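You operate a simulated robot arm through the tools that you are given. There is no shell and no other tool. Be economical: measure what you need, move in short steps, check, and stop when the job is done.

You run a simulated two-armed robot. Do the job below in one go: nothing can be reset, and whatever is moved stays where it is left.

TASK
Hold the yellow tray on the handling bench steady with one hand, lift the blue pad one out of it with the other and set it down on the handling bench. Set down upright: blue pad one.

It is judged by the outcome, as a careful person would: the job done as asked, and still so three seconds after it is handed in. It fails if anything else is knocked over, pushed out of place, dropped, spilled or broken.

THE ROBOT
Two 7-joint arms with two-finger parallel grippers on one trunk, on a base that drives. Base frame: it is fixed to the floor where the robot stands at the start and does not move with it; the origin is under the middle of the robot, x ahead of it, y to its left, z up; the surface under the hand at the start is at about z = 80. Readings come in cm, rad, newtons and seconds.
The left shoulder is at the start at [8, 13.1, 94.7], the right one opposite. With the tool pointing down near the work surface each hand reaches from about 40 to 86 cm from the robot's upright axis, wherever it stands, measured 20 degrees to its own side. Places, roughly: handling bench [70, 0, 80]. Payload 1.57 kg a hand.
Tool frame (each hand has its own): the origin (TCP) lies between the finger pads and is the grasp point; the fingertips stand 3 cm ahead of it; z points along the fingers, y is the line along which they close. The gripper opens to 11 cm. The fingers are 2.4 cm wide and 1.2 cm thick; the gripper's body (4.8 by 11.2 cm) begins 7.8 cm behind the TCP.
Orientation is that of the tool frame in the base frame, as [roll, pitch, yaw] about the fixed x, y, z axes, in that order (R = Rz(yaw) Ry(pitch) Rx(roll)). With the fingers straight down and closing along the base's y, the tool's x points along the base's -x, its y along +y and its z along -z.

THE INTERFACE
- The arms move only by the tool servo_tool. It takes "left_targets", "right_targets" or both (then of equal length, played together; a hand with none holds still); each is text: rows parted by semicolons, each of 7 numbers parted by spaces: the turn, a rotation vector about the tool's x, y, z in rad, then the shift along the tool's x, y, z in cm, then the closure, from 0 (fully open) to 1 (shut). In form: ax ay az dx dy dz jaw; .... A call has 1 to 12 rows; each row shifts and turns the commanded pose from where the row before left it, along the tool's axes as they then stand. A row lasts 0.2 s, in which the tool goes at most 5 cm and 0.15 rad; a call with a longer step from one row to the next is refused whole, and so is a gripper value outside its range. Where a pose cannot be reached the arm comes as near as it can. A force on the tool above 40 N (or 10 N above the force at the start of the call, whichever is more), or a blocked arm, ends the call early, and 0.2 s more pass. Each finger travels about 10.8 cm/s and halts on what it meets, pressing with about 24 N; the grip force reading is that of the motor and also rises with nothing between the fingers. The clock runs only during rows and for 0.2 s after the last one: add rows that do not move to give the fingers time. The reply holds the time, the measured pose of the TCP, the force on the tool along the base axes, the opening and the grip force, in the units named above and with some noise, with the torque about the TCP (base axes, N m) and any sound that the robot's microphone picked up.
- Cameras (640 x 400 px; columns grow to the right, rows downward): "scene" is now at [-5.16, 0.63, 142.22]; the picture's right is [0.09, -1.00, 0.00], its down [-0.54, -0.05, -0.84] and it looks along [0.84, 0.08, -0.54] (base axes); focal length 253 px, centre (320, 200). "left" rides on the left gripper at [7, -1.6, -14.1] in its tool frame; the picture's right is [0.23, 0.97, 0.00], its down [-0.86, 0.20, -0.48] and it looks along [-0.47, 0.11, 0.88] (tool axes); focal length 222 px, centre (320, 200). "right" rides on the right gripper at [7, 1.6, -14.1] in its tool frame; the picture's right is [-0.23, 0.97, 0.00], its down [-0.86, -0.20, -0.48] and it looks along [-0.47, -0.11, 0.88] (tool axes); focal length 222 px, centre (320, 200). There is no depth. A picture from a camera that has moved, and an enlarged one, comes with that camera's place and axes in the base frame and with its lens.
- grab_frame(camera): a new picture of that camera. The clock stands still meanwhile.
- drive_base(legs): drives the robot by 1 to 6 legs, each [ahead, left, turn to the left] in cm, cm and rad, along the robot's own axes; the way and the turn of a leg run together, so that a leg with both is an arc; at most 150 cm and 3.142 rad a leg. The arms and the cameras ride along, it lands a little off, and it stops where it bumps. It gives what a move gives.
- head_to(pan, tilt): turns the head with the scene camera to pan (to the left, within 1.902 rad either way) and tilt (down, from -0.506 to 1.204), counted from straight ahead of the robot. It gives what a move gives.
- inspect(camera, box): a new picture of the part [left, top, right, bottom] of that camera's present view, enlarged. The clock stands still meanwhile.
- job_done(): hands the job in; it is judged then, once.

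Work in short steps. Places have to be worked out from the pictures, the camera data and where the tool is seen: move nearer, look again, correct. Check each grasp and each placing, and mend what went wrong. You have 120 turns and 108 pictures in all, those below and enlarged ones among them. Open the grippers and draw the arms clear of the work before you hand the job in, unless the task says otherwise; then end with one line.

The tools are called after "Request:" as a command line: name --argument value ..., lists and objects as JSON in quotes. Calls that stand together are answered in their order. servo_tool: Moves the arms, as the interface text tells. Its arguments: {"type":"object","properties":{"left_targets":{"type":"string"},"right_targets":{"type":"string"}},"required":[]} The other tools are called the same way: drive_base (legs) drives the base; head_to (pan, tilt) turns the head that bears the scene camera; grab_frame (camera) takes a picture; inspect (camera, box) takes an enlarged picture of a part of a camera's view; job_done () hands the job in.

At the start:

```text
clock: 0.0
left_position: [51.52, 27.72, 110.77]
left_tcp_rot: [3.141, 0.0, 3.141]
left_contact_force: [0.8, 0.4, 0.2]
left_ft_torque: [-0.02, -0.01, 0.01]
left_finger_gap: 11.01
left_finger_force: 0.0
right_position: [58.29, -18.91, 109.58]
right_tcp_rot: [3.141, 0.001, -3.141]
right_contact_force: [-0.9, -0.3, -0.3]
right_ft_torque: [0.01, 0.01, -0.01]
right_finger_gap: 11.01
right_finger_force: 0.1
robot x, y, heading: [0.19, 0.12, -0.002]
head pan, tilt: [0.094, 0.567]
```

scene: 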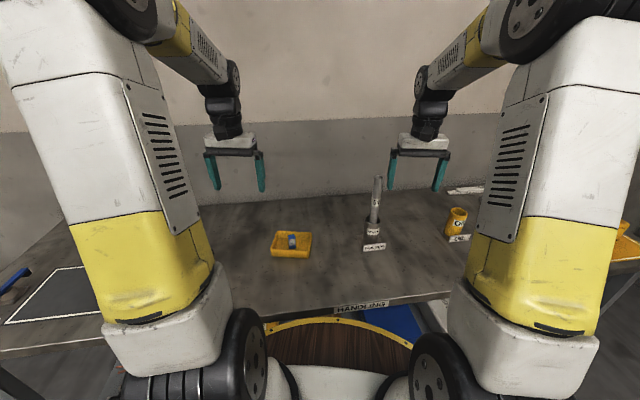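
right: 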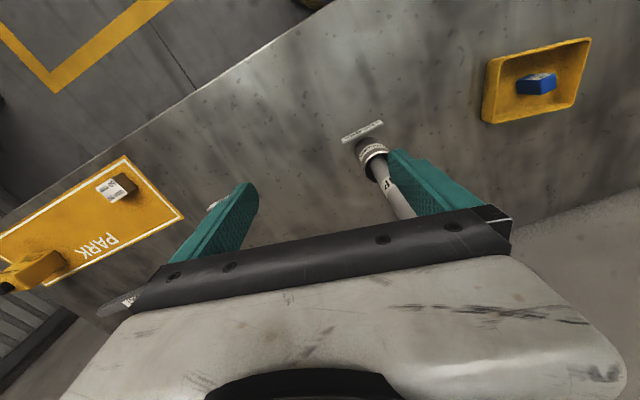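
left: 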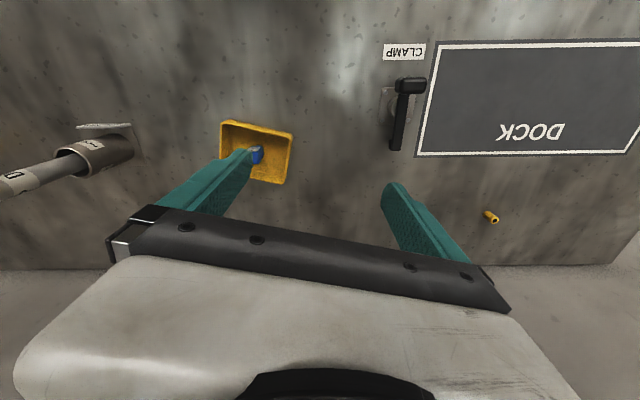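

The tray appears to be near [60, 17, 80] with the blue pad inside. I'll enlarge both views to measure it better.

Request:
inspect --camera "scene" --box '[250, 215, 346, 275]'

Request:
inspect --camera "left" --box '[180, 90, 340, 190]'

Request:
inspect --camera "right" --box '[460, 20, 620, 120]'

```text
6.67 times, centred on (298, 245) of scene
camera zoom: at [-5.16, 0.63, 142.22], right [0.09, -1.0, 0.0], down [-0.54, -0.05, -0.84], along [0.84, 0.08, -0.54], focal length 1687 px, centre (467, -100)
```

zoom: 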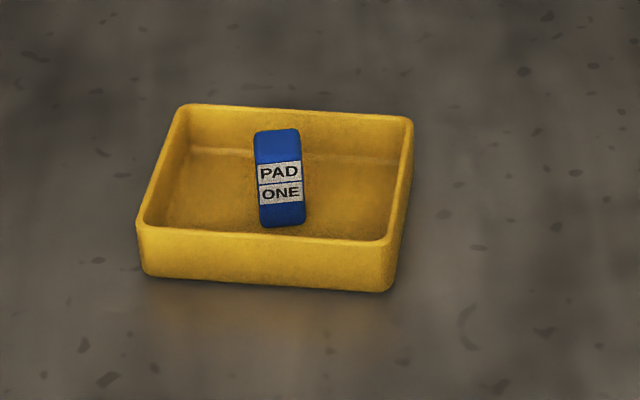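

```text
4.00 times, centred on (260, 140) of left
camera zoom: at [44.52, 26.01, 124.97], right [-0.23, 0.97, 0.0], down [0.86, 0.2, 0.48], along [0.47, 0.11, -0.88], focal length 888 px, centre (560, 440)
```

zoom: 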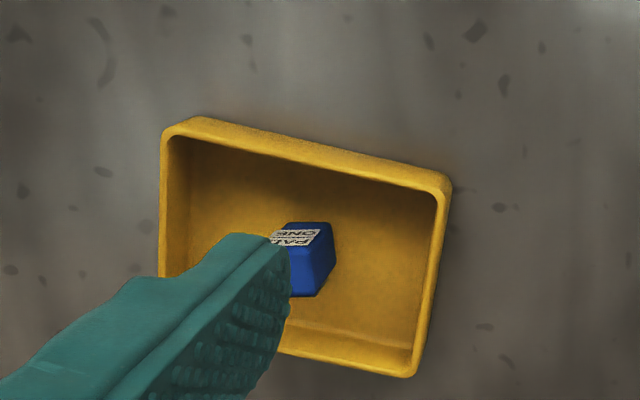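

```text
4.00 times, centred on (540, 70) of right
camera zoom: at [51.31, -17.24, 123.66], right [0.23, 0.97, 0.0], down [0.86, -0.2, 0.48], along [0.47, -0.11, -0.88], focal length 888 px, centre (-560, 720)
```

zoom: 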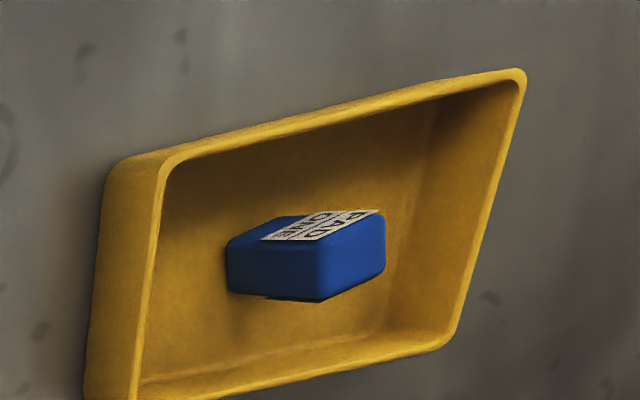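

The tray is about x 55–64, y 10–23, rim z≈83.5, with the pad standing in its middle. I'll shift the left hand outward and bring the right hand up over the tray so its camera looks down at the pad.

Request:
servo_tool --left_targets "0 0 0 0 2.2 0 0;0 0 0 0 2.2 0 0;0 0 0 0 2.2 0 0;0 0 0 0 0 0 0;0 0 0 0 0 0 0;0 0 0 0 0 0 0;0 0 0 0 0 0 0;0 0 0 0 0 0 0" --right_targets "0 0 0 0.8 4.3 0.57 0;0 0 0 0.8 4.3 0.57 0;0 0 0 0.8 4.3 0.57 0;0 0 0 0.8 4.3 0.57 0;0 0 0 0.8 4.3 0.57 0;0 0 0 0.8 4.3 0.57 0;0 0 0 0.8 4.3 0.57 0;0 0 0 0.8 4.3 0.57 0"

Request:
grab_frame --camera "right"

Request:
grab_frame --camera "left"

```text
clock: 1.8
left_position: [51.44, 34.12, 110.77]
left_tcp_rot: [3.141, -0.002, 3.141]
left_contact_force: [-0.1, 0.3, 0.6]
left_ft_torque: [0.04, 0.02, 0.02]
left_finger_gap: 11.0
left_finger_force: 0.1
right_position: [51.65, 15.47, 104.95]
right_tcp_rot: [-3.141, 0.001, 3.141]
right_contact_force: [0.3, -0.6, 0.3]
right_ft_torque: [0.02, 0.0, 0.02]
right_finger_gap: 10.99
right_finger_force: 0.0
robot x, y, heading: [-0.18, 0.29, -0.002]
head pan, tilt: [0.094, 0.567]
```

```text
101 pictures are left
camera right: at [44.86, 17.17, 119.08], right [0.23, 0.97, 0.0], down [0.86, -0.2, 0.48], along [0.47, -0.11, -0.88], focal length 222 px, centre (320, 200)
```

right: 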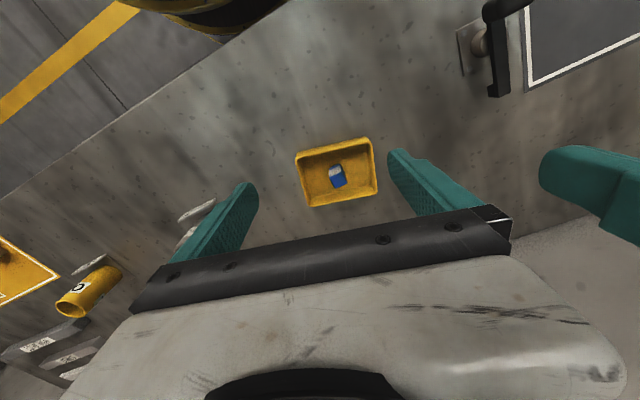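

```text
100 pictures are left
camera left: at [44.5, 32.55, 124.97], right [-0.23, 0.97, 0.0], down [0.86, 0.2, 0.48], along [0.47, 0.11, -0.88], focal length 222 px, centre (320, 200)
```

left: 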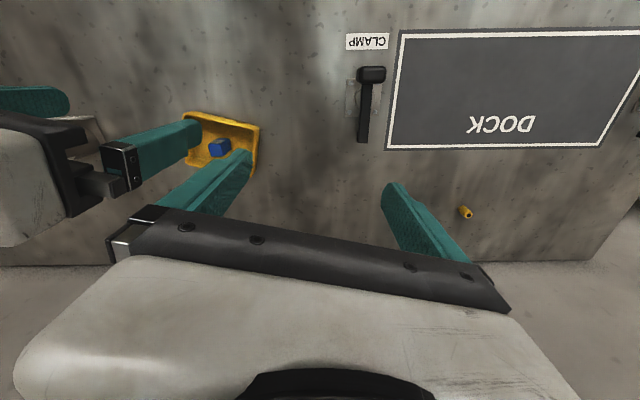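

The pad is visible between the right fingers. I'll enlarge for corners.

Request:
inspect --camera "right" --box '[280, 125, 392, 215]'

```text
4.44 times, centred on (336, 170) of right
camera zoom: at [44.86, 17.17, 119.08], right [0.23, 0.97, 0.0], down [0.86, -0.2, 0.48], along [0.47, -0.11, -0.88], focal length 987 px, centre (249, 333)
```

zoom: 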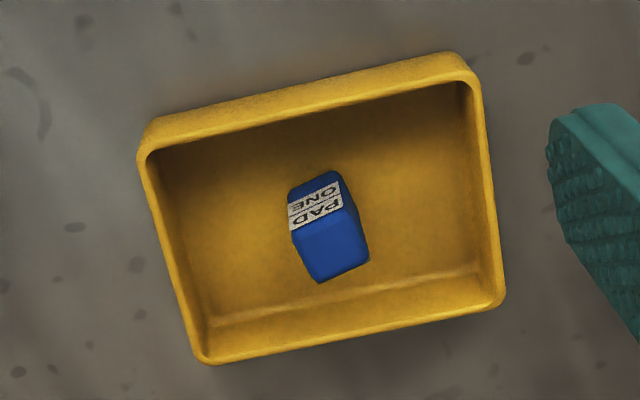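

Geometry agrees from two cameras: tray x 55.1–64.7, y 10.8–22.8, rim ≈83.5; pad ≈2.2×2.2×5 cm standing at about [59.9, 16.6], yawed ≈+0.25 rad. Plan: left pinches the front wall near the left corner (closing along x, leaning outward), right grips the pad across x. I'll turn both wrists up high first.

Request:
servo_tool --left_targets "0 0 0.131 0 0 0 0;0 0 0.131 0 0 0 0;0 0 0.131 0 0 0 0;0 0 0.131 0 0 0 0;0 0 0.131 0 0 0 0;0 0 0.131 0 0 0 0;0 0 0.131 0 0 0 0;0 0 0.131 0 0 0 0;0 0 0.131 0 0 0 0;0 0 0.131 0 0 0 0;0 0 0.131 0 0 0 0;0 0 0.131 0 0 0 0" --right_targets "0 0 -0.15 0 0 0 0;0 0 -0.15 0 0 0 0;0 0 -0.15 0 0 0 0;0 0 -0.15 0 0 0 0;0 0 -0.15 0 0 0 0;0 0 -0.15 0 0 0 0;0 0 -0.15 0 0 0 0;0 0 -0.15 0 0 0 0;0 0 -0.15 0 0 0 0;0 0 -0.15 0 0 0 0;0 0 -0.15 0 0 0 0;0 0 -0.15 0 0 0 0"

```text
clock: 4.4
left_position: [51.51, 34.17, 110.84]
left_tcp_rot: [-3.142, -0.001, 1.568]
left_contact_force: [-0.6, 0.1, -0.6]
left_ft_torque: [-0.02, -0.01, -0.02]
left_finger_gap: 10.99
left_finger_force: 0.0
right_position: [51.81, 15.59, 104.99]
right_tcp_rot: [3.142, 0.0, -1.341]
right_contact_force: [-0.5, 0.6, 0.0]
right_ft_torque: [0.0, -0.01, -0.01]
right_finger_gap: 11.02
right_finger_force: 0.1
robot x, y, heading: [-0.28, 0.13, -0.002]
head pan, tilt: [0.094, 0.567]
```

Both orientations were reached. Now lean the left hand by 0.5 rad about its closing axis and move the right hand to the tray's −y side, where its camera can watch.

Request:
servo_tool --left_targets "0 -0.125 0 0 0 0 0;0 -0.125 0 0 0 0 0;0 -0.125 0 0 0 0 0;0 -0.125 0 0 0 0 0" --right_targets "0 0 0 3.28 -1.3 0.5 0;0 0 0 3.28 -1.3 0.5 0;0 0 0 3.28 -1.3 0.5 0;0 0 0 3.28 -1.3 0.5 0"

Request:
grab_frame --camera "right"

Request:
grab_frame --camera "left"

```text
clock: 5.4
left_position: [51.56, 34.27, 110.79]
left_tcp_rot: [3.139, 0.502, 1.568]
left_contact_force: [-0.4, -0.2, 0.1]
left_ft_torque: [0.05, -0.02, 0.02]
left_finger_gap: 10.99
left_finger_force: 0.0
right_position: [59.65, 3.89, 102.86]
right_tcp_rot: [-3.141, 0.0, -1.342]
right_contact_force: [-0.1, -0.5, -0.6]
right_ft_torque: [-0.01, -0.03, -0.03]
right_finger_gap: 11.02
right_finger_force: 0.0
robot x, y, heading: [-0.26, 0.09, 0.002]
head pan, tilt: [0.094, 0.567]
```

```text
98 pictures are left
camera right: at [59.79, -3.23, 116.97], right [-1.0, 0.0, 0.0], down [0.0, 0.88, 0.48], along [0.0, 0.48, -0.88], focal length 222 px, centre (320, 200)
```

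right: 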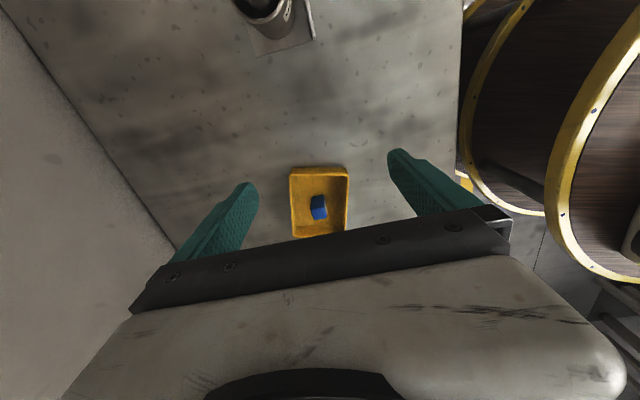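

```text
97 pictures are left
camera left: at [49.9, 47.13, 119.87], right [0.97, 0.2, -0.11], down [0.2, -0.52, 0.83], along [0.11, -0.83, -0.55], focal length 222 px, centre (320, 200)
```

left: 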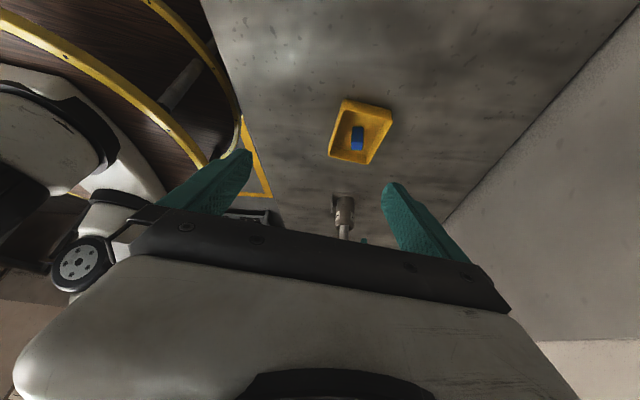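

Enlarging the right view to refine tray wall and pad positions.

Request:
inspect --camera "right" --box '[272, 155, 368, 245]'

```text
4.44 times, centred on (320, 200) of right
camera zoom: at [59.79, -3.23, 116.97], right [-1.0, 0.0, 0.0], down [0.0, 0.88, 0.48], along [0.0, 0.48, -0.88], focal length 987 px, centre (320, 200)
```

zoom: 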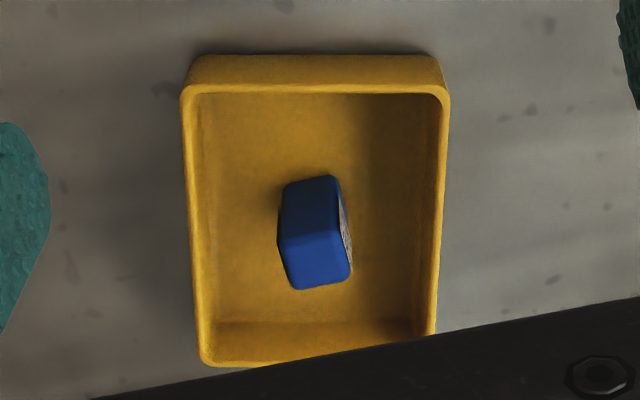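

Wall centre is x≈55.2, pad centre [59.9, 16.6]. Moving the left hand to 10 cm short of the grasp along its finger axis, jaws half open.

Request:
servo_tool --left_targets "0 0 0 0.2 0.73 3.92 0.45;0 0 0 0.2 0.73 3.92 0.45;0 0 0 0.2 0.73 3.92 0.45;0 0 0 0.2 0.73 3.92 0.45;0 0 0 0.2 0.73 3.92 0.45"

Request:
grab_frame --camera "left"

Request:
grab_frame --camera "right"

```text
clock: 6.6
left_position: [55.21, 25.69, 93.15]
left_tcp_rot: [3.14, 0.5, 1.569]
left_contact_force: [1.0, 0.6, 0.6]
left_ft_torque: [0.04, -0.02, 0.01]
left_finger_gap: 6.07
left_finger_force: 0.1
right_position: [59.8, 3.96, 102.84]
right_tcp_rot: [-3.141, -0.001, -1.341]
right_contact_force: [0.3, 0.7, 0.7]
right_ft_torque: [0.02, -0.03, -0.03]
right_finger_gap: 11.0
right_finger_force: 0.1
robot x, y, heading: [0.07, 0.18, 0.003]
head pan, tilt: [0.094, 0.567]
```

```text
95 pictures are left
camera left: at [53.51, 38.57, 102.3], right [0.97, 0.2, -0.11], down [0.2, -0.52, 0.83], along [0.11, -0.83, -0.55], focal length 222 px, centre (320, 200)
```

left: 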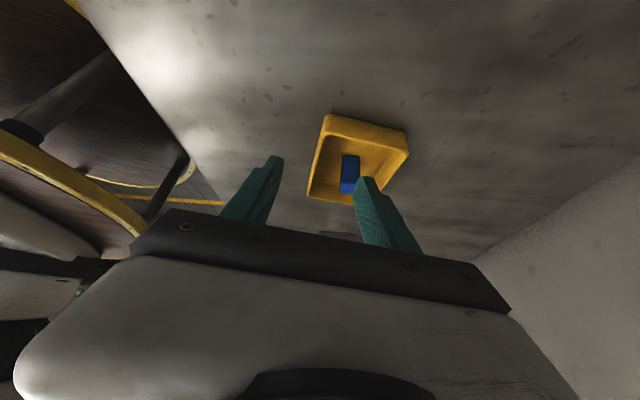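

```text
94 pictures are left
camera right: at [59.77, -3.2, 116.98], right [-1.0, 0.0, 0.0], down [0.0, 0.88, 0.48], along [0.0, 0.48, -0.88], focal length 222 px, centre (320, 200)
```

right: 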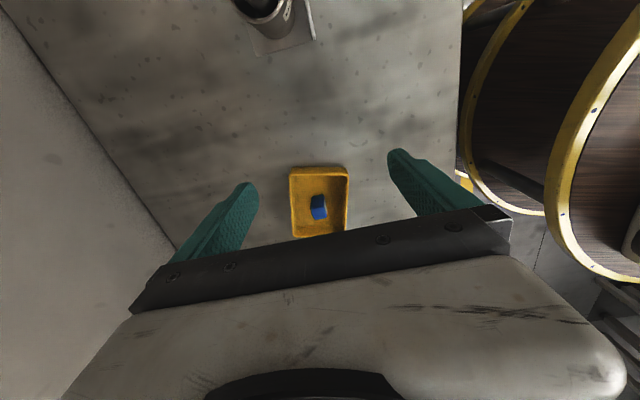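

Approach line looks right. Narrow the jaws to keep off the pad and advance 7 cm, then look.

Request:
servo_tool --left_targets "0 0 0 0 0 1 0.65;0 0 0 0 0 2 0.65;0 0 0 0 0 2 0.65;0 0 0 0 0 2 0.65"

Request:
inspect --camera "scene" --box '[240, 180, 368, 280]'

Request:
inspect --camera "left" --box '[220, 100, 420, 225]'

```text
clock: 7.6
left_position: [55.03, 22.48, 87.08]
left_tcp_rot: [3.14, 0.499, 1.57]
left_contact_force: [1.0, 0.7, -0.1]
left_ft_torque: [-0.01, 0.0, -0.02]
left_finger_gap: 3.84
left_finger_force: 0.1
right_position: [59.78, 4.01, 102.88]
right_tcp_rot: [-3.141, 0.001, -1.343]
right_contact_force: [0.7, 0.0, 0.5]
right_ft_torque: [0.0, -0.04, -0.02]
right_finger_gap: 11.01
right_finger_force: 0.0
robot x, y, heading: [0.18, 0.13, -0.006]
head pan, tilt: [0.094, 0.567]
```

```text
4.00 times, centred on (304, 230) of scene
camera zoom: at [-5.17, 0.63, 142.22], right [0.09, -1.0, 0.0], down [-0.53, -0.05, -0.84], along [0.84, 0.08, -0.54], focal length 1012 px, centre (384, 80)
```

zoom: 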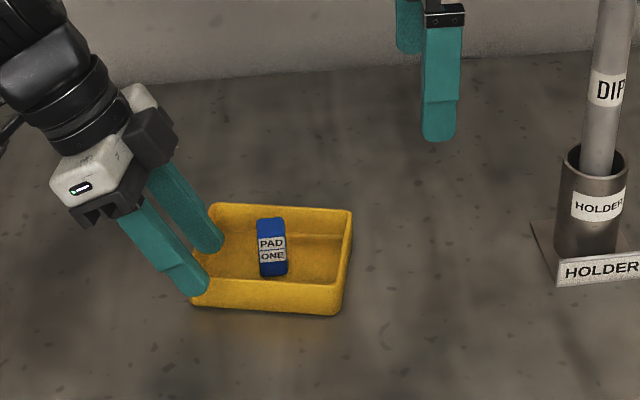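

```text
3.20 times, centred on (320, 162) of left
camera zoom: at [53.51, 35.27, 96.13], right [0.97, 0.2, -0.11], down [0.2, -0.52, 0.83], along [0.11, -0.83, -0.55], focal length 711 px, centre (320, 320)
```

zoom: 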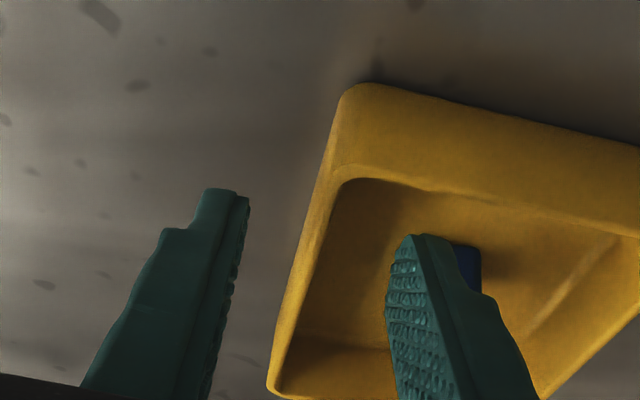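

The wall straddles well between the fingers. Advance the last 3 cm, then close slowly.

Request:
servo_tool --left_targets "0 0 0 0 0 1 0.65;0 0 0 0 0 1 0.65;0 0 0 0 0 1 0.65;0 0 0 0 0 0 0.75;0 0 0 0 0 0 0.85;0 0 0 0 0 0 1;0 0 0 0 0 0 1;0 0 0 0 0 0 1"

Request:
inspect --camera "scene" --box '[240, 180, 368, 280]'

Request:
inspect --camera "right" --box '[272, 155, 368, 245]'

```text
clock: 9.4
left_position: [55.22, 20.94, 84.31]
left_tcp_rot: [3.14, 0.499, 1.568]
left_contact_force: [0.1, -0.1, 0.3]
left_ft_torque: [0.02, 0.04, -0.03]
left_finger_gap: 0.37
left_finger_force: 24.0
right_position: [59.86, 3.9, 102.92]
right_tcp_rot: [-3.14, -0.001, -1.342]
right_contact_force: [0.1, 0.1, -0.1]
right_ft_torque: [0.0, 0.0, 0.03]
right_finger_gap: 11.03
right_finger_force: 0.1
robot x, y, heading: [0.13, -0.08, -0.002]
head pan, tilt: [0.094, 0.567]
```

```text
4.00 times, centred on (304, 230) of scene
camera zoom: at [-5.15, 0.64, 142.22], right [0.09, -1.0, 0.0], down [-0.54, -0.05, -0.84], along [0.84, 0.08, -0.54], focal length 1012 px, centre (384, 80)
```

zoom: 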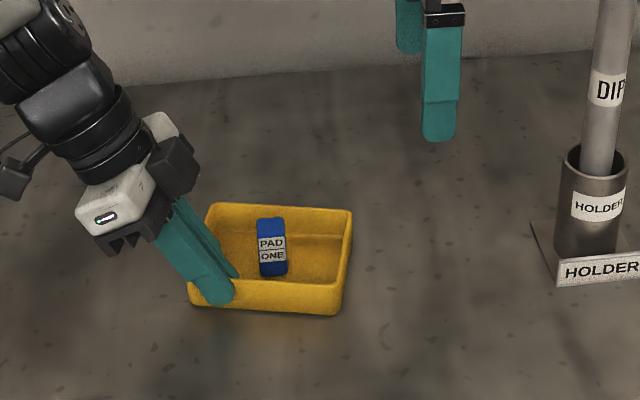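

```text
4.44 times, centred on (320, 200) of right
camera zoom: at [59.79, -3.21, 116.97], right [-1.0, 0.0, 0.0], down [0.0, 0.88, 0.48], along [0.0, 0.48, -0.88], focal length 987 px, centre (320, 200)
```

zoom: 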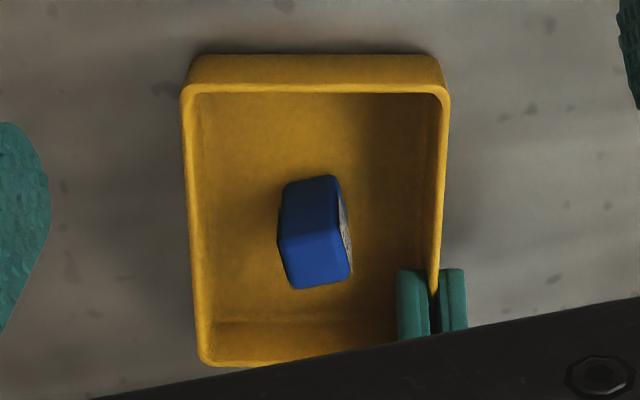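

Tray held (gap 0.37 cm, 24 N) and nothing shifted. Now bring the right hand over the pad at z≈98 with jaws at ~4.4 cm.

Request:
servo_tool --left_targets "0 0 0 0 0 0 1;0 0 0 0 0 0 1;0 0 0 0 0 0 1;0 0 0 0 0 0 1" --right_targets "0 0 0 -3.07 -0.74 1.22 0.3;0 0 0 -3.07 -0.74 1.22 0.6;0 0 0 -3.07 -0.74 1.22 0.6;0 0 0 -3.07 -0.74 1.22 0.6"

Request:
grab_frame --camera "right"

Request:
inspect --camera "scene" --box '[208, 155, 368, 280]'

```text
clock: 10.4
left_position: [55.16, 20.92, 84.39]
left_tcp_rot: [-3.141, 0.499, 1.569]
left_contact_force: [-0.4, 0.2, 0.0]
left_ft_torque: [0.09, 0.04, -0.03]
left_finger_gap: 0.35
left_finger_force: 24.1
right_position: [59.89, 16.54, 98.06]
right_tcp_rot: [3.142, 0.0, -1.344]
right_contact_force: [-0.3, 0.0, 0.1]
right_ft_torque: [-0.01, -0.04, -0.01]
right_finger_gap: 4.41
right_finger_force: 0.0
robot x, y, heading: [0.26, -0.45, -0.001]
head pan, tilt: [0.094, 0.567]
```

```text
89 pictures are left
camera right: at [59.99, 9.41, 112.2], right [-1.0, 0.0, 0.0], down [0.0, 0.88, 0.48], along [0.0, 0.48, -0.88], focal length 222 px, centre (320, 200)
```

right: 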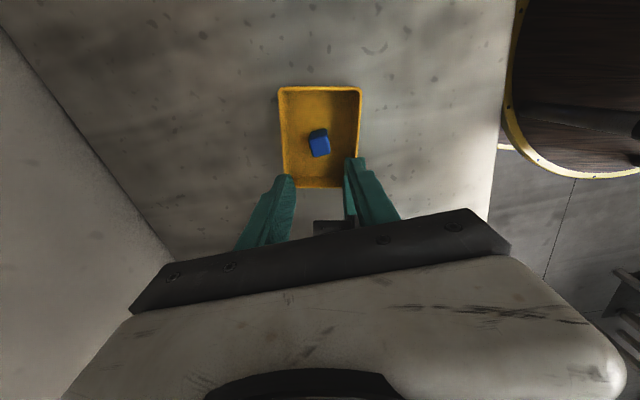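

```text
3.20 times, centred on (288, 218) of scene
camera zoom: at [-5.16, 0.61, 142.22], right [0.09, -1.0, 0.0], down [-0.54, -0.05, -0.84], along [0.84, 0.08, -0.54], focal length 810 px, centre (422, 144)
```

zoom: 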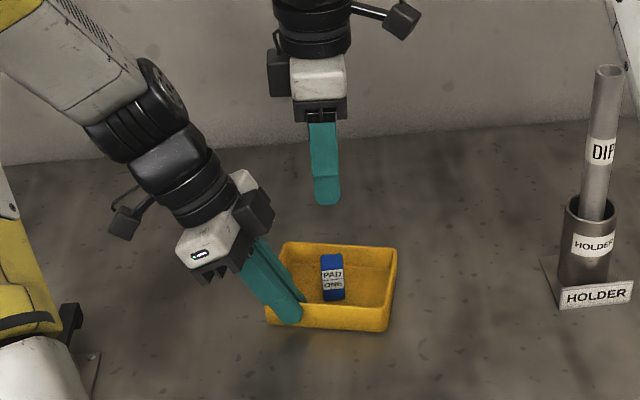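

Pad is in line. I'll inspect it closely, then descend.

Request:
inspect --camera "right" --box '[256, 70, 384, 200]'

```text
3.08 times, centred on (320, 135) of right
camera zoom: at [59.99, 9.41, 112.2], right [-1.0, 0.0, 0.0], down [0.0, 0.88, 0.48], along [0.0, 0.48, -0.88], focal length 684 px, centre (320, 400)
```

zoom: 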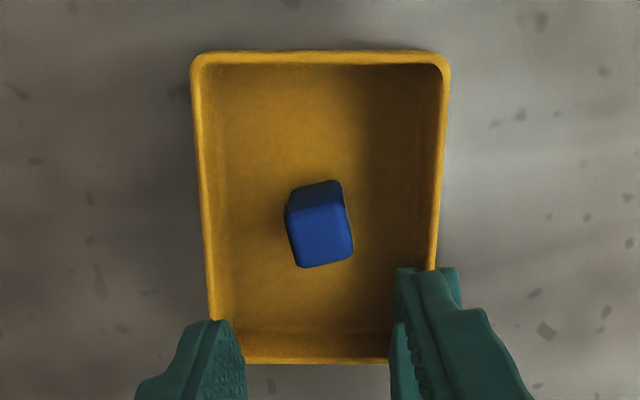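

Pad centre [60.0, 16.65], yaw matches the jaw. Descend 10 cm and check clearance.

Request:
servo_tool --left_targets "0 0 0 0 0 0 1;0 0 0 0 0 0 1;0 0 0 0 0 0 1;0 0 0 0 0 0 1" --right_targets "0 0 0 -0.08 -0.12 2.5 0.6;0 0 0 0 0 2.5 0.6;0 0 0 0 0 2.5 0.6;0 0 0 0 0 2.5 0.6"

Request:
inspect --camera "right" --box '[220, 60, 420, 230]'

Request:
inspect --camera "scene" --box '[240, 180, 368, 280]'

```text
clock: 11.4
left_position: [55.21, 20.87, 84.37]
left_tcp_rot: [3.14, 0.498, 1.569]
left_contact_force: [-0.4, 0.5, -1.2]
left_ft_torque: [0.04, 0.01, 0.0]
left_finger_gap: 0.35
left_finger_force: 24.1
right_position: [60.04, 16.73, 88.24]
right_tcp_rot: [-3.141, -0.001, -1.341]
right_contact_force: [0.2, -0.4, -0.2]
right_ft_torque: [-0.03, 0.03, -0.04]
right_finger_gap: 4.42
right_finger_force: 0.1
robot x, y, heading: [0.13, 0.02, 0.001]
head pan, tilt: [0.094, 0.567]
```

```text
2.35 times, centred on (320, 145) of right
camera zoom: at [60.03, 9.52, 102.22], right [-1.0, 0.0, 0.0], down [0.0, 0.88, 0.48], along [0.0, 0.48, -0.88], focal length 523 px, centre (320, 329)
```

zoom: 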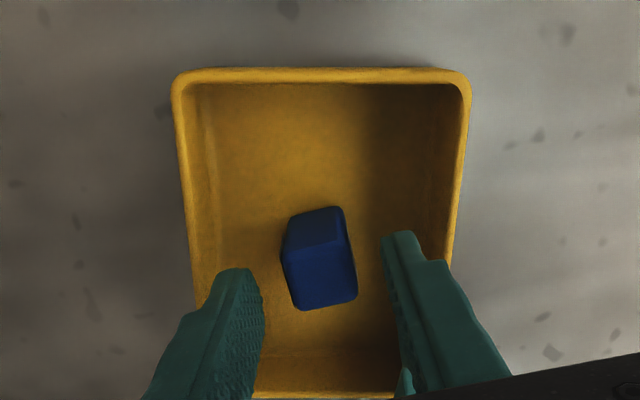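

```text
4.00 times, centred on (304, 230) of scene
camera zoom: at [-5.16, 0.64, 142.22], right [0.09, -1.0, 0.0], down [-0.54, -0.05, -0.84], along [0.84, 0.08, -0.54], focal length 1012 px, centre (384, 80)
```

zoom: 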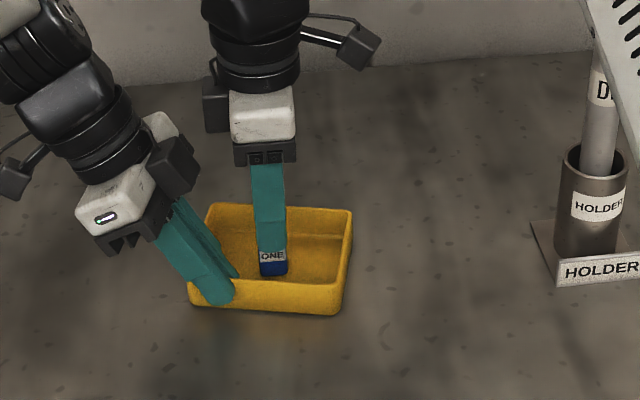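

Fingers straddle the pad. The right forearm appears near the dip rod in view, so I check the whole scene before going lower.

Request:
grab_frame --camera "scene"

```text
84 pictures are left
camera scene: at [-5.16, 0.64, 142.22], right [0.09, -1.0, 0.0], down [-0.54, -0.05, -0.84], along [0.84, 0.08, -0.54], focal length 253 px, centre (320, 200)
```

scene: 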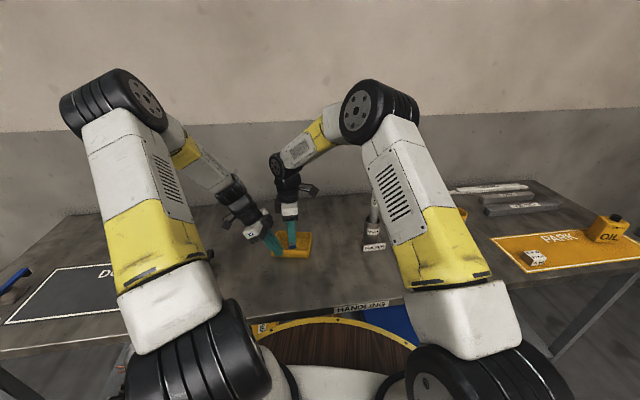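

The elbow is high and nearer the camera than the rod, so it's clear. Descend 4 cm and close on the pad.

Request:
servo_tool --left_targets "0 0 0 0 0 0 1;0 0 0 0 0 0 1;0 0 0 0 0 0 1;0 0 0 0 0 0 1;0 0 0 0 0 0 1;0 0 0 0 0 0 1;0 0 0 0 0 0 1;0 0 0 0 0 0 1;0 0 0 0 0 0 1" --right_targets "0 0 0 0 0 1.3 0.6;0 0 0 0 0 1.3 0.6;0 0 0 0 0 1.3 0.6;0 0 0 0 0 0 0.7;0 0 0 0 0 0 0.75;0 0 0 0 0 0 0.8;0 0 0 0 0 0 0.9;0 0 0 0 0 0 0.9;0 0 0 0 0 0 0.9"

Request:
inspect --camera "right" --box '[220, 60, 420, 230]'

Request:
inspect --camera "scene" --box '[240, 200, 336, 260]'

```text
clock: 13.4
left_position: [55.09, 20.99, 84.37]
left_tcp_rot: [-3.141, 0.5, 1.57]
left_contact_force: [0.2, -0.8, -0.7]
left_ft_torque: [-0.01, -0.01, 0.01]
left_finger_gap: 0.33
left_finger_force: 23.9
right_position: [60.0, 16.7, 84.2]
right_tcp_rot: [-3.141, 0.0, -1.343]
right_contact_force: [0.0, 0.0, -1.2]
right_ft_torque: [0.01, 0.02, 0.0]
right_finger_gap: 2.33
right_finger_force: 24.1
robot x, y, heading: [0.07, 0.02, 0.001]
head pan, tilt: [0.094, 0.567]
```

```text
2.35 times, centred on (320, 145) of right
camera zoom: at [60.06, 9.52, 98.35], right [-1.0, 0.0, 0.0], down [0.0, 0.88, 0.48], along [0.0, 0.48, -0.88], focal length 523 px, centre (320, 329)
```

zoom: 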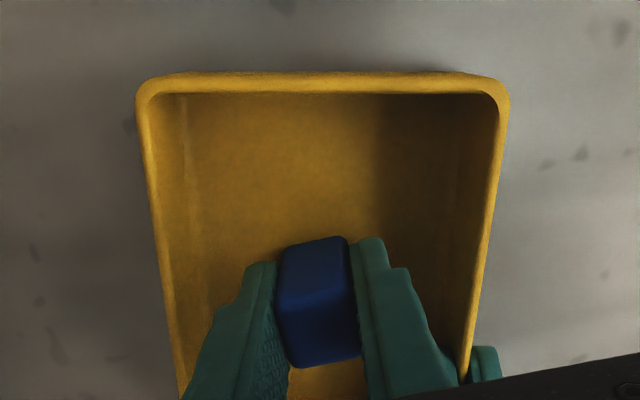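

```text
6.67 times, centred on (288, 230) of scene
camera zoom: at [-5.15, 0.64, 142.22], right [0.09, -1.0, 0.0], down [-0.54, -0.05, -0.84], along [0.84, 0.08, -0.54], focal length 1687 px, centre (533, 0)
```

zoom: 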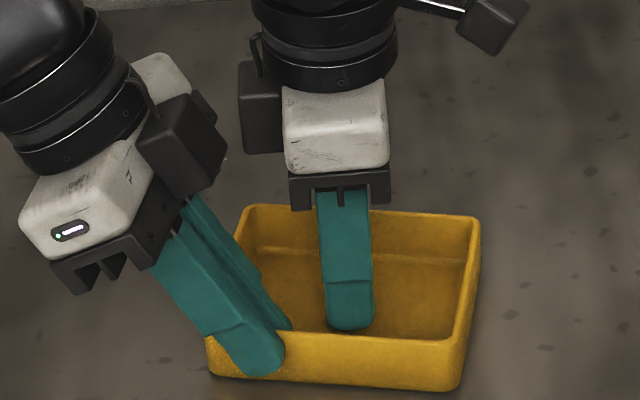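

Pad gripped (gap 2.33, 24 N). Lift straight up 10 cm, slowly at first, left hand holding.

Request:
servo_tool --left_targets "0 0 0 0 0 0 1;0 0 0 0 0 0 1;0 0 0 0 0 0 1;0 0 0 0 0 0 1;0 0 0 0 0 0 1;0 0 0 0 0 0 1;0 0 0 0 0 0 1;0 0 0 0 0 0 1" --right_targets "0 0 0 0 0 -0.5 0.9;0 0 0 0 0 -0.5 0.9;0 0 0 0 0 -1 0.9;0 0 0 0 0 -1.5 0.9;0 0 0 0 0 -2 0.9;0 0 0 0 0 -2 0.9;0 0 0 0 0 -2 0.9;0 0 0 0 0 -0.5 0.9"

Request:
inspect --camera "right" --box '[220, 60, 420, 230]'

Request:
inspect --camera "scene" --box '[240, 180, 368, 280]'

```text
clock: 15.2
left_position: [55.26, 21.06, 84.37]
left_tcp_rot: [-3.141, 0.498, 1.57]
left_contact_force: [-0.4, 0.3, 0.1]
left_ft_torque: [-0.02, 0.0, -0.03]
left_finger_gap: 0.37
left_finger_force: 24.1
right_position: [59.98, 16.74, 94.13]
right_tcp_rot: [3.141, 0.001, -1.342]
right_contact_force: [-0.3, 0.9, -0.4]
right_ft_torque: [0.0, -0.01, -0.02]
right_finger_gap: 2.34
right_finger_force: 24.2
robot x, y, heading: [0.1, -0.2, 0.005]
head pan, tilt: [0.094, 0.567]
```

```text
2.35 times, centred on (320, 145) of right
camera zoom: at [60.06, 9.56, 108.3], right [-1.0, 0.0, 0.0], down [0.0, 0.88, 0.48], along [0.0, 0.48, -0.88], focal length 523 px, centre (320, 329)
```

zoom: 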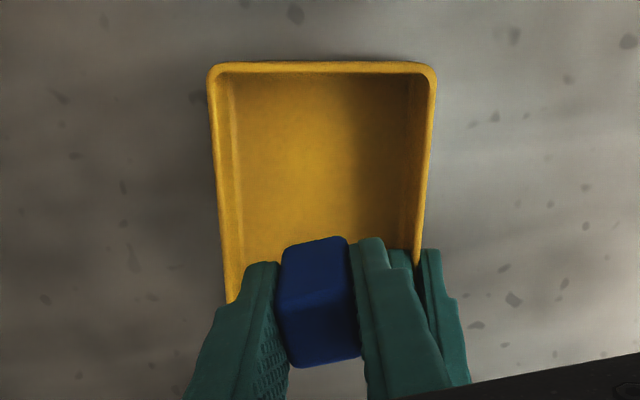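

```text
4.00 times, centred on (304, 230) of scene
camera zoom: at [-5.15, 0.64, 142.22], right [0.09, -1.0, 0.0], down [-0.54, -0.05, -0.84], along [0.84, 0.08, -0.54], focal length 1012 px, centre (384, 80)
```

zoom: 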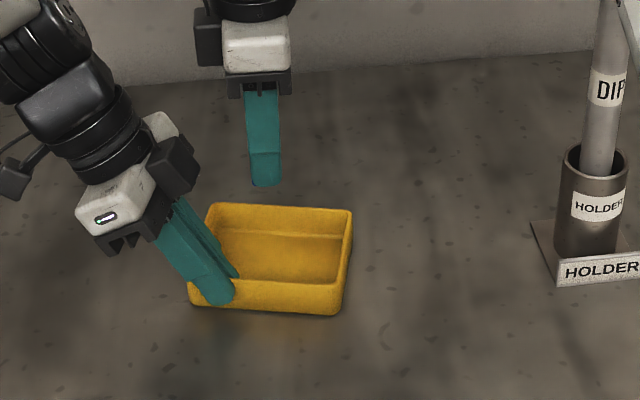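

Pad is clear of the tray, and the tray is unmoved. Carry the pad to open bench at about [58, 3] and lower to just above the surface.

Request:
servo_tool --left_targets "0 0 0 0 0 0 1;0 0 0 0 0 0 1;0 0 0 0 0 0 1;0 0 0 0 0 0 1;0 0 0 0 0 0 1;0 0 0 0 0 0 1;0 0 0 0 0 0 1;0 0 0 0 0 0 1;0 0 0 0 0 0 1" --right_targets "0 0 0 2.58 1.01 0 0.9;0 0 0 2.58 1.01 0 0.9;0 0 0 2.58 1.01 0 0.9;0 0 0 2.58 1.01 0 0.9;0 0 0 2.58 1.01 0 0.9;0 0 0 0 0 2.5 0.9;0 0 0 0 0 2.5 0.9;0 0 0 0 0 2.5 0.9;0 0 0 0 0 1.6 0.9"

Request:
inspect --camera "scene" --box '[272, 200, 400, 280]'

Request:
grab_frame --camera "right"

```text
clock: 17.2
left_position: [55.19, 20.88, 84.37]
left_tcp_rot: [-3.141, 0.5, 1.57]
left_contact_force: [-0.5, -1.3, 0.9]
left_ft_torque: [0.01, -0.01, -0.01]
left_finger_gap: 0.33
left_finger_force: 24.3
right_position: [57.96, 2.89, 85.05]
right_tcp_rot: [-3.14, 0.001, -1.342]
right_contact_force: [-0.3, -0.6, -0.4]
right_ft_torque: [0.03, 0.01, 0.0]
right_finger_gap: 2.32
right_finger_force: 23.4
robot x, y, heading: [-0.04, -0.26, 0.003]
head pan, tilt: [0.094, 0.567]
```

```text
5.00 times, centred on (336, 240) of scene
camera zoom: at [-5.16, 0.63, 142.22], right [0.09, -1.0, 0.0], down [-0.54, -0.05, -0.84], along [0.84, 0.08, -0.54], focal length 1266 px, centre (240, 0)
```

zoom: 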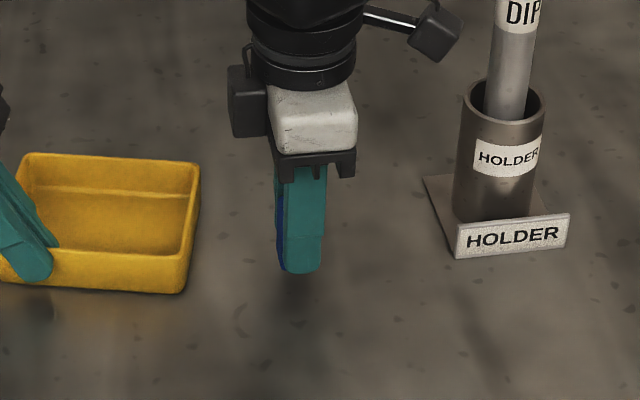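

```text
78 pictures are left
camera right: at [58.05, -4.2, 99.16], right [-1.0, 0.0, 0.0], down [0.0, 0.88, 0.48], along [0.0, 0.48, -0.88], focal length 222 px, centre (320, 200)
```

right: 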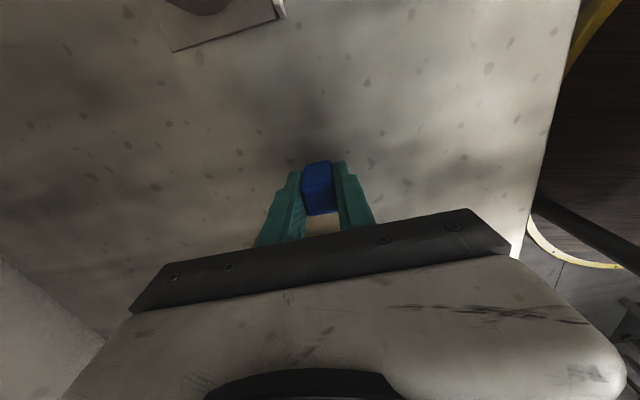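

Spot is free and the pad hangs about 1 cm above the bench. Lower in small steps and watch for contact force.

Request:
servo_tool --right_targets "0 0 0 0 0 0.25 0.9;0 0 0 0 0 0.25 0.9;0 0 0 0 0 0.2 0.9;0 0 0 0 0 0.15 0.9;0 0 0 0 0 0 0.9"

Request:
inspect --camera "scene" --box '[300, 215, 364, 265]'

```text
clock: 18.4
left_position: [55.07, 20.99, 84.39]
left_tcp_rot: [-3.141, 0.501, 1.568]
left_contact_force: [-0.4, 0.1, 0.8]
left_ft_torque: [0.03, 0.03, 0.02]
left_finger_gap: 0.34
left_finger_force: 24.0
right_position: [57.99, 3.02, 84.29]
right_tcp_rot: [3.141, -0.001, -1.342]
right_contact_force: [-0.1, 0.1, -0.5]
right_ft_torque: [0.0, -0.01, 0.01]
right_finger_gap: 2.33
right_finger_force: 23.8
robot x, y, heading: [-0.13, -0.14, -0.005]
head pan, tilt: [0.094, 0.567]
```

```text
8.00 times, centred on (332, 240) of scene
camera zoom: at [-5.15, 0.64, 142.22], right [0.09, -1.0, 0.0], down [-0.54, -0.05, -0.84], along [0.84, 0.08, -0.54], focal length 2025 px, centre (224, -120)
```

zoom: 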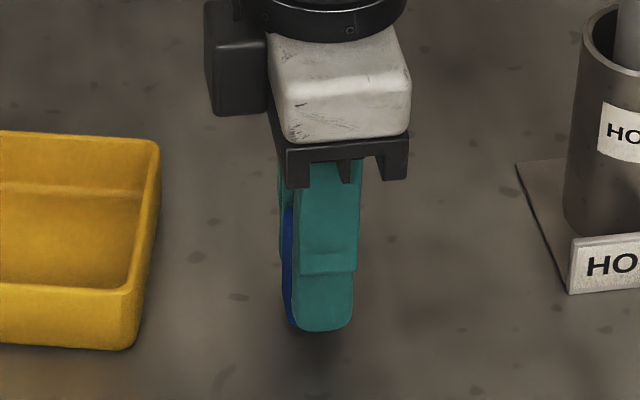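

No contact yet at 84.29. Continue in 0.1 cm rows.

Request:
servo_tool --right_targets "0 0 0 0 0 0.1 0.9;0 0 0 0 0 0.1 0.9;0 0 0 0 0 0.1 0.9;0 0 0 0 0 0.1 0.9"

```text
clock: 19.4
left_position: [55.14, 20.98, 84.29]
left_tcp_rot: [3.141, 0.498, 1.566]
left_contact_force: [-0.2, 0.6, 0.4]
left_ft_torque: [0.02, 0.02, -0.01]
left_finger_gap: 0.32
left_finger_force: 24.3
right_position: [58.07, 2.99, 83.89]
right_tcp_rot: [-3.141, 0.0, -1.343]
right_contact_force: [0.1, 0.0, -0.4]
right_ft_torque: [0.0, 0.01, 0.01]
right_finger_gap: 2.34
right_finger_force: 24.7
robot x, y, heading: [-0.07, -0.15, -0.001]
head pan, tilt: [0.094, 0.567]
```

Still free at 83.89; go on down carefully.

Request:
servo_tool --right_targets "0 0 0 0 0 0.1 0.9;0 0 0 0 0 0.1 0.9;0 0 0 0 0 0.1 0.9"

Request:
inspect --camera "scene" --box '[300, 215, 364, 265]'

```text
clock: 20.2
left_position: [55.11, 21.0, 84.38]
left_tcp_rot: [3.14, 0.5, 1.568]
left_contact_force: [0.1, 0.2, 0.2]
left_ft_torque: [0.07, 0.05, 0.0]
left_finger_gap: 0.36
left_finger_force: 24.2
right_position: [57.95, 2.94, 83.87]
right_tcp_rot: [-3.137, -0.001, -1.343]
right_contact_force: [-8.7, -4.0, 37.3]
right_ft_torque: [-0.17, 0.32, 0.0]
right_finger_gap: 2.32
right_finger_force: 23.9
robot x, y, heading: [-0.45, 0.11, -0.004]
head pan, tilt: [0.094, 0.567]
```

```text
8.00 times, centred on (332, 240) of scene
camera zoom: at [-5.29, 0.62, 142.22], right [0.09, -1.0, 0.0], down [-0.53, -0.05, -0.84], along [0.84, 0.08, -0.54], focal length 2025 px, centre (224, -120)
```

zoom: 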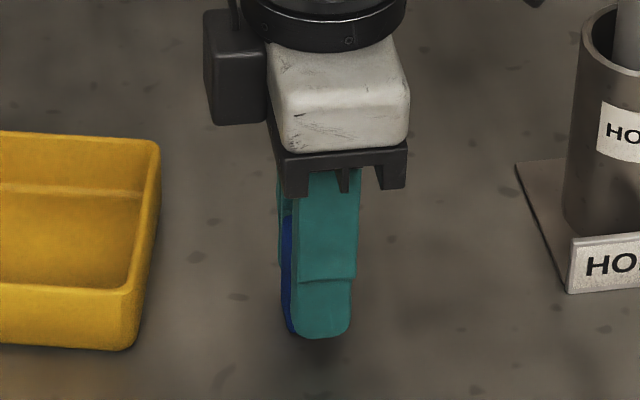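

Contact: 37 N down. Back off 0.25 cm to relieve the press.

Request:
servo_tool --right_targets "0 0 0 0 0 -0.1 0.9;0 0 0 0 0 -0.1 0.9;0 0 0 0 0 0 0.9"

```text
clock: 21.0
left_position: [55.14, 21.0, 84.36]
left_tcp_rot: [3.141, 0.499, 1.569]
left_contact_force: [-0.8, 1.8, -0.3]
left_ft_torque: [0.05, 0.04, 0.02]
left_finger_gap: 0.34
left_finger_force: 24.2
right_position: [58.1, 2.96, 83.76]
right_tcp_rot: [-3.139, 0.001, -1.342]
right_contact_force: [1.2, 0.0, 21.9]
right_ft_torque: [-0.01, -0.01, 0.0]
right_finger_gap: 2.32
right_finger_force: 24.0
robot x, y, heading: [-0.26, 0.09, -0.0]
head pan, tilt: [0.094, 0.567]
```

Request:
servo_tool --right_targets "0 0 0 0 0 -0.06 0.9;0 0 0 0 0 0 0.9"

```text
clock: 21.6
left_position: [55.14, 20.99, 84.31]
left_tcp_rot: [3.14, 0.499, 1.569]
left_contact_force: [0.5, -0.2, 0.2]
left_ft_torque: [0.0, 0.03, -0.02]
left_finger_gap: 0.33
left_finger_force: 24.5
right_position: [57.93, 2.93, 83.81]
right_tcp_rot: [-3.141, 0.0, -1.343]
right_contact_force: [4.2, 2.5, 11.6]
right_ft_torque: [0.09, -0.19, 0.01]
right_finger_gap: 2.3
right_finger_force: 23.7
robot x, y, heading: [0.33, -0.07, -0.001]
head pan, tilt: [0.094, 0.567]
```

The press is down to ~12 N, so the pad stands on the bench. Ease up slightly more and open the jaw gently.

Request:
servo_tool --right_targets "0 0 0 0 0 -0.04 0.9;0 0 0 0 0 0 0.78;0 0 0 0 0 0 0.74;0 0 0 0 0 0 0.7;0 0 0 0 0 0 0.62;0 0 0 0 0 0 0.55;0 0 0 0 0 0 0.55"

Request:
inspect --camera "right" --box '[240, 110, 400, 240]'

```text
clock: 23.2
left_position: [55.08, 20.93, 84.32]
left_tcp_rot: [3.139, 0.499, 1.571]
left_contact_force: [-0.2, 0.1, -0.1]
left_ft_torque: [-0.01, 0.0, 0.02]
left_finger_gap: 0.34
left_finger_force: 24.3
right_position: [57.94, 2.9, 83.83]
right_tcp_rot: [-3.14, -0.001, -1.342]
right_contact_force: [-0.2, 0.8, -0.3]
right_ft_torque: [-0.01, 0.03, 0.05]
right_finger_gap: 4.92
right_finger_force: 0.1
robot x, y, heading: [0.22, -0.35, -0.003]
head pan, tilt: [0.094, 0.567]
```

```text
3.08 times, centred on (320, 175) of right
camera zoom: at [58.11, -4.18, 97.97], right [-1.0, 0.0, 0.0], down [0.0, 0.88, 0.48], along [0.0, 0.48, -0.88], focal length 684 px, centre (320, 277)
```

zoom: 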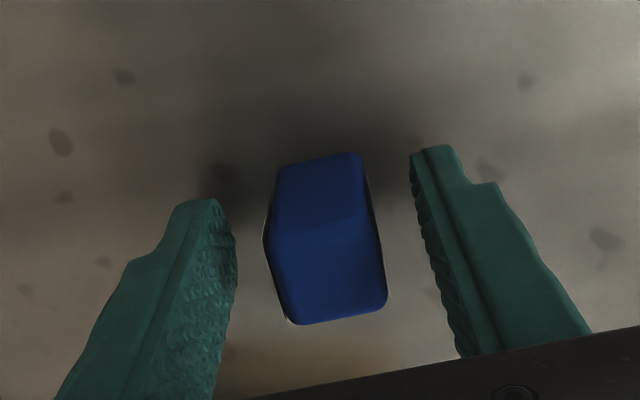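

The pad stands free and centred between the open fingers. Withdraw the right hand straight up, and open the left jaw narrowly at the same time.

Request:
servo_tool --left_targets "0 0 0 0 0 0 1;0 0 0 0 0 0 1;0 0 0 0 0 0 1;0 0 0 0 0 0 1;0 0 0 0 0 0 0.9;0 0 0 0 0 0 0.8;0 0 0 0 0 0 0.72;0 0 0 0 0 0 0.72" --right_targets "0 0 0 0 0 -1 0.55;0 0 0 0 0 -2 0.55;0 0 0 0 0 -3 0.55;0 0 0 0 0 -3 0.55;0 0 0 0 0 -3 0.55;0 0 0 0 0 -3 0.55;0 0 0 0 0 -3 0.55;0 0 0 0 0 0 0.55"

Request:
inspect --camera "scene" --box '[240, 180, 400, 280]'

```text
clock: 25.0
left_position: [55.27, 21.08, 84.42]
left_tcp_rot: [-3.141, 0.499, 1.57]
left_contact_force: [-0.6, 0.4, 0.3]
left_ft_torque: [0.03, -0.01, -0.03]
left_finger_gap: 3.05
left_finger_force: 0.0
right_position: [57.98, 3.0, 101.77]
right_tcp_rot: [3.141, 0.0, -1.342]
right_contact_force: [0.5, 0.1, 0.2]
right_ft_torque: [0.01, 0.0, 0.0]
right_finger_gap: 4.95
right_finger_force: 0.1
robot x, y, heading: [-0.21, -0.26, -0.002]
head pan, tilt: [0.094, 0.567]
```

```text
4.00 times, centred on (320, 230) of scene
camera zoom: at [-5.15, 0.64, 142.22], right [0.09, -1.0, 0.0], down [-0.54, -0.05, -0.84], along [0.84, 0.08, -0.54], focal length 1012 px, centre (320, 80)
```

zoom: 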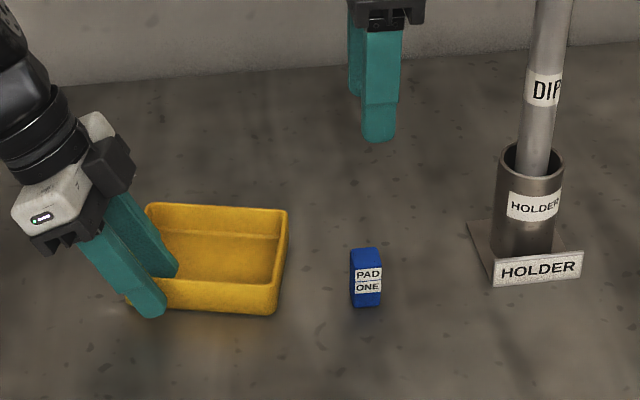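

The pad stands upright and the tray is in place. Withdraw the left hand along its finger axis, and lift the right a bit more.

Request:
servo_tool --left_targets "0 0 0 0 0 -1 0.72;0 0 0 0 0 -2 0.72;0 0 0 0 0 -3 0.72;0 0 0 0 0 -4 0.72;0 0 0 0 0 -4 0.5;0 0 0 0 0 -4 0.2;0 0 0 0 0 -4 0;0 0 0 0 0 0 0" --right_targets "0 0 0 0 0 -2 0.4;0 0 0 0 0 -2 0.2;0 0 0 0 0 -2 0;0 0 0 0 0 -2 0;0 0 0 0 0 0 0;0 0 0 0 0 0 0;0 0 0 0 0 0 0;0 0 0 0 0 0 0"

Request:
grab_frame --camera "scene"

Request:
inspect --camera "scene" --box '[240, 180, 400, 280]'

```text
clock: 26.8
left_position: [55.18, 31.65, 103.59]
left_tcp_rot: [-3.141, 0.501, 1.568]
left_contact_force: [0.2, 0.6, 0.5]
left_ft_torque: [-0.03, 0.0, -0.02]
left_finger_gap: 11.01
left_finger_force: 0.1
right_position: [58.09, 2.87, 109.83]
right_tcp_rot: [-3.141, 0.0, -1.342]
right_contact_force: [0.6, 0.3, 0.0]
right_ft_torque: [0.02, 0.01, 0.0]
right_finger_gap: 10.99
right_finger_force: 0.0
robot x, y, heading: [-0.1, 0.12, 0.002]
head pan, tilt: [0.094, 0.567]
```

```text
73 pictures are left
camera scene: at [-5.15, 0.64, 142.22], right [0.09, -1.0, 0.0], down [-0.54, -0.05, -0.84], along [0.84, 0.08, -0.54], focal length 253 px, centre (320, 200)
```

scene: 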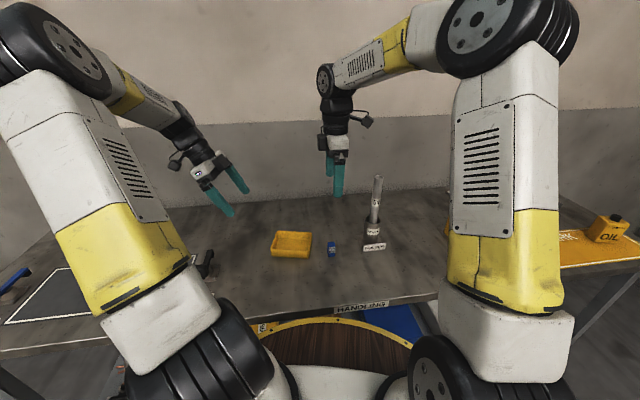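

```text
4.00 times, centred on (320, 230) of scene
camera zoom: at [-5.15, 0.64, 142.22], right [0.09, -1.0, 0.0], down [-0.54, -0.05, -0.84], along [0.84, 0.08, -0.54], focal length 1012 px, centre (320, 80)
```

zoom: 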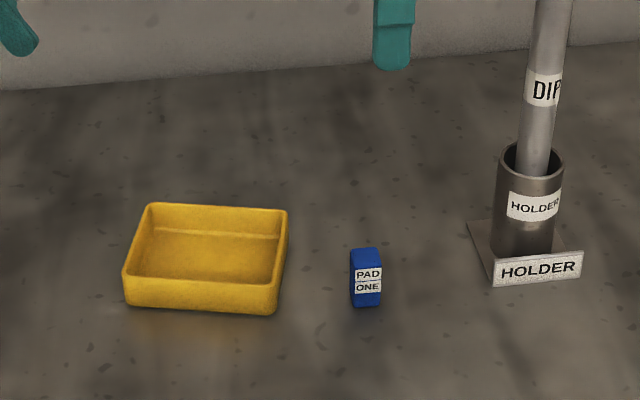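

Both hands are open and clear; the pad stands upright on the bench, and the tray and everything else are in place. Handing in.

Request:
job_done

```text
The job is handed in.
```

Blue pad one now stands upright on the handling bench to the right of the yellow tray. I held the tray steady with the left hand throughout, and nothing else in view was moved.
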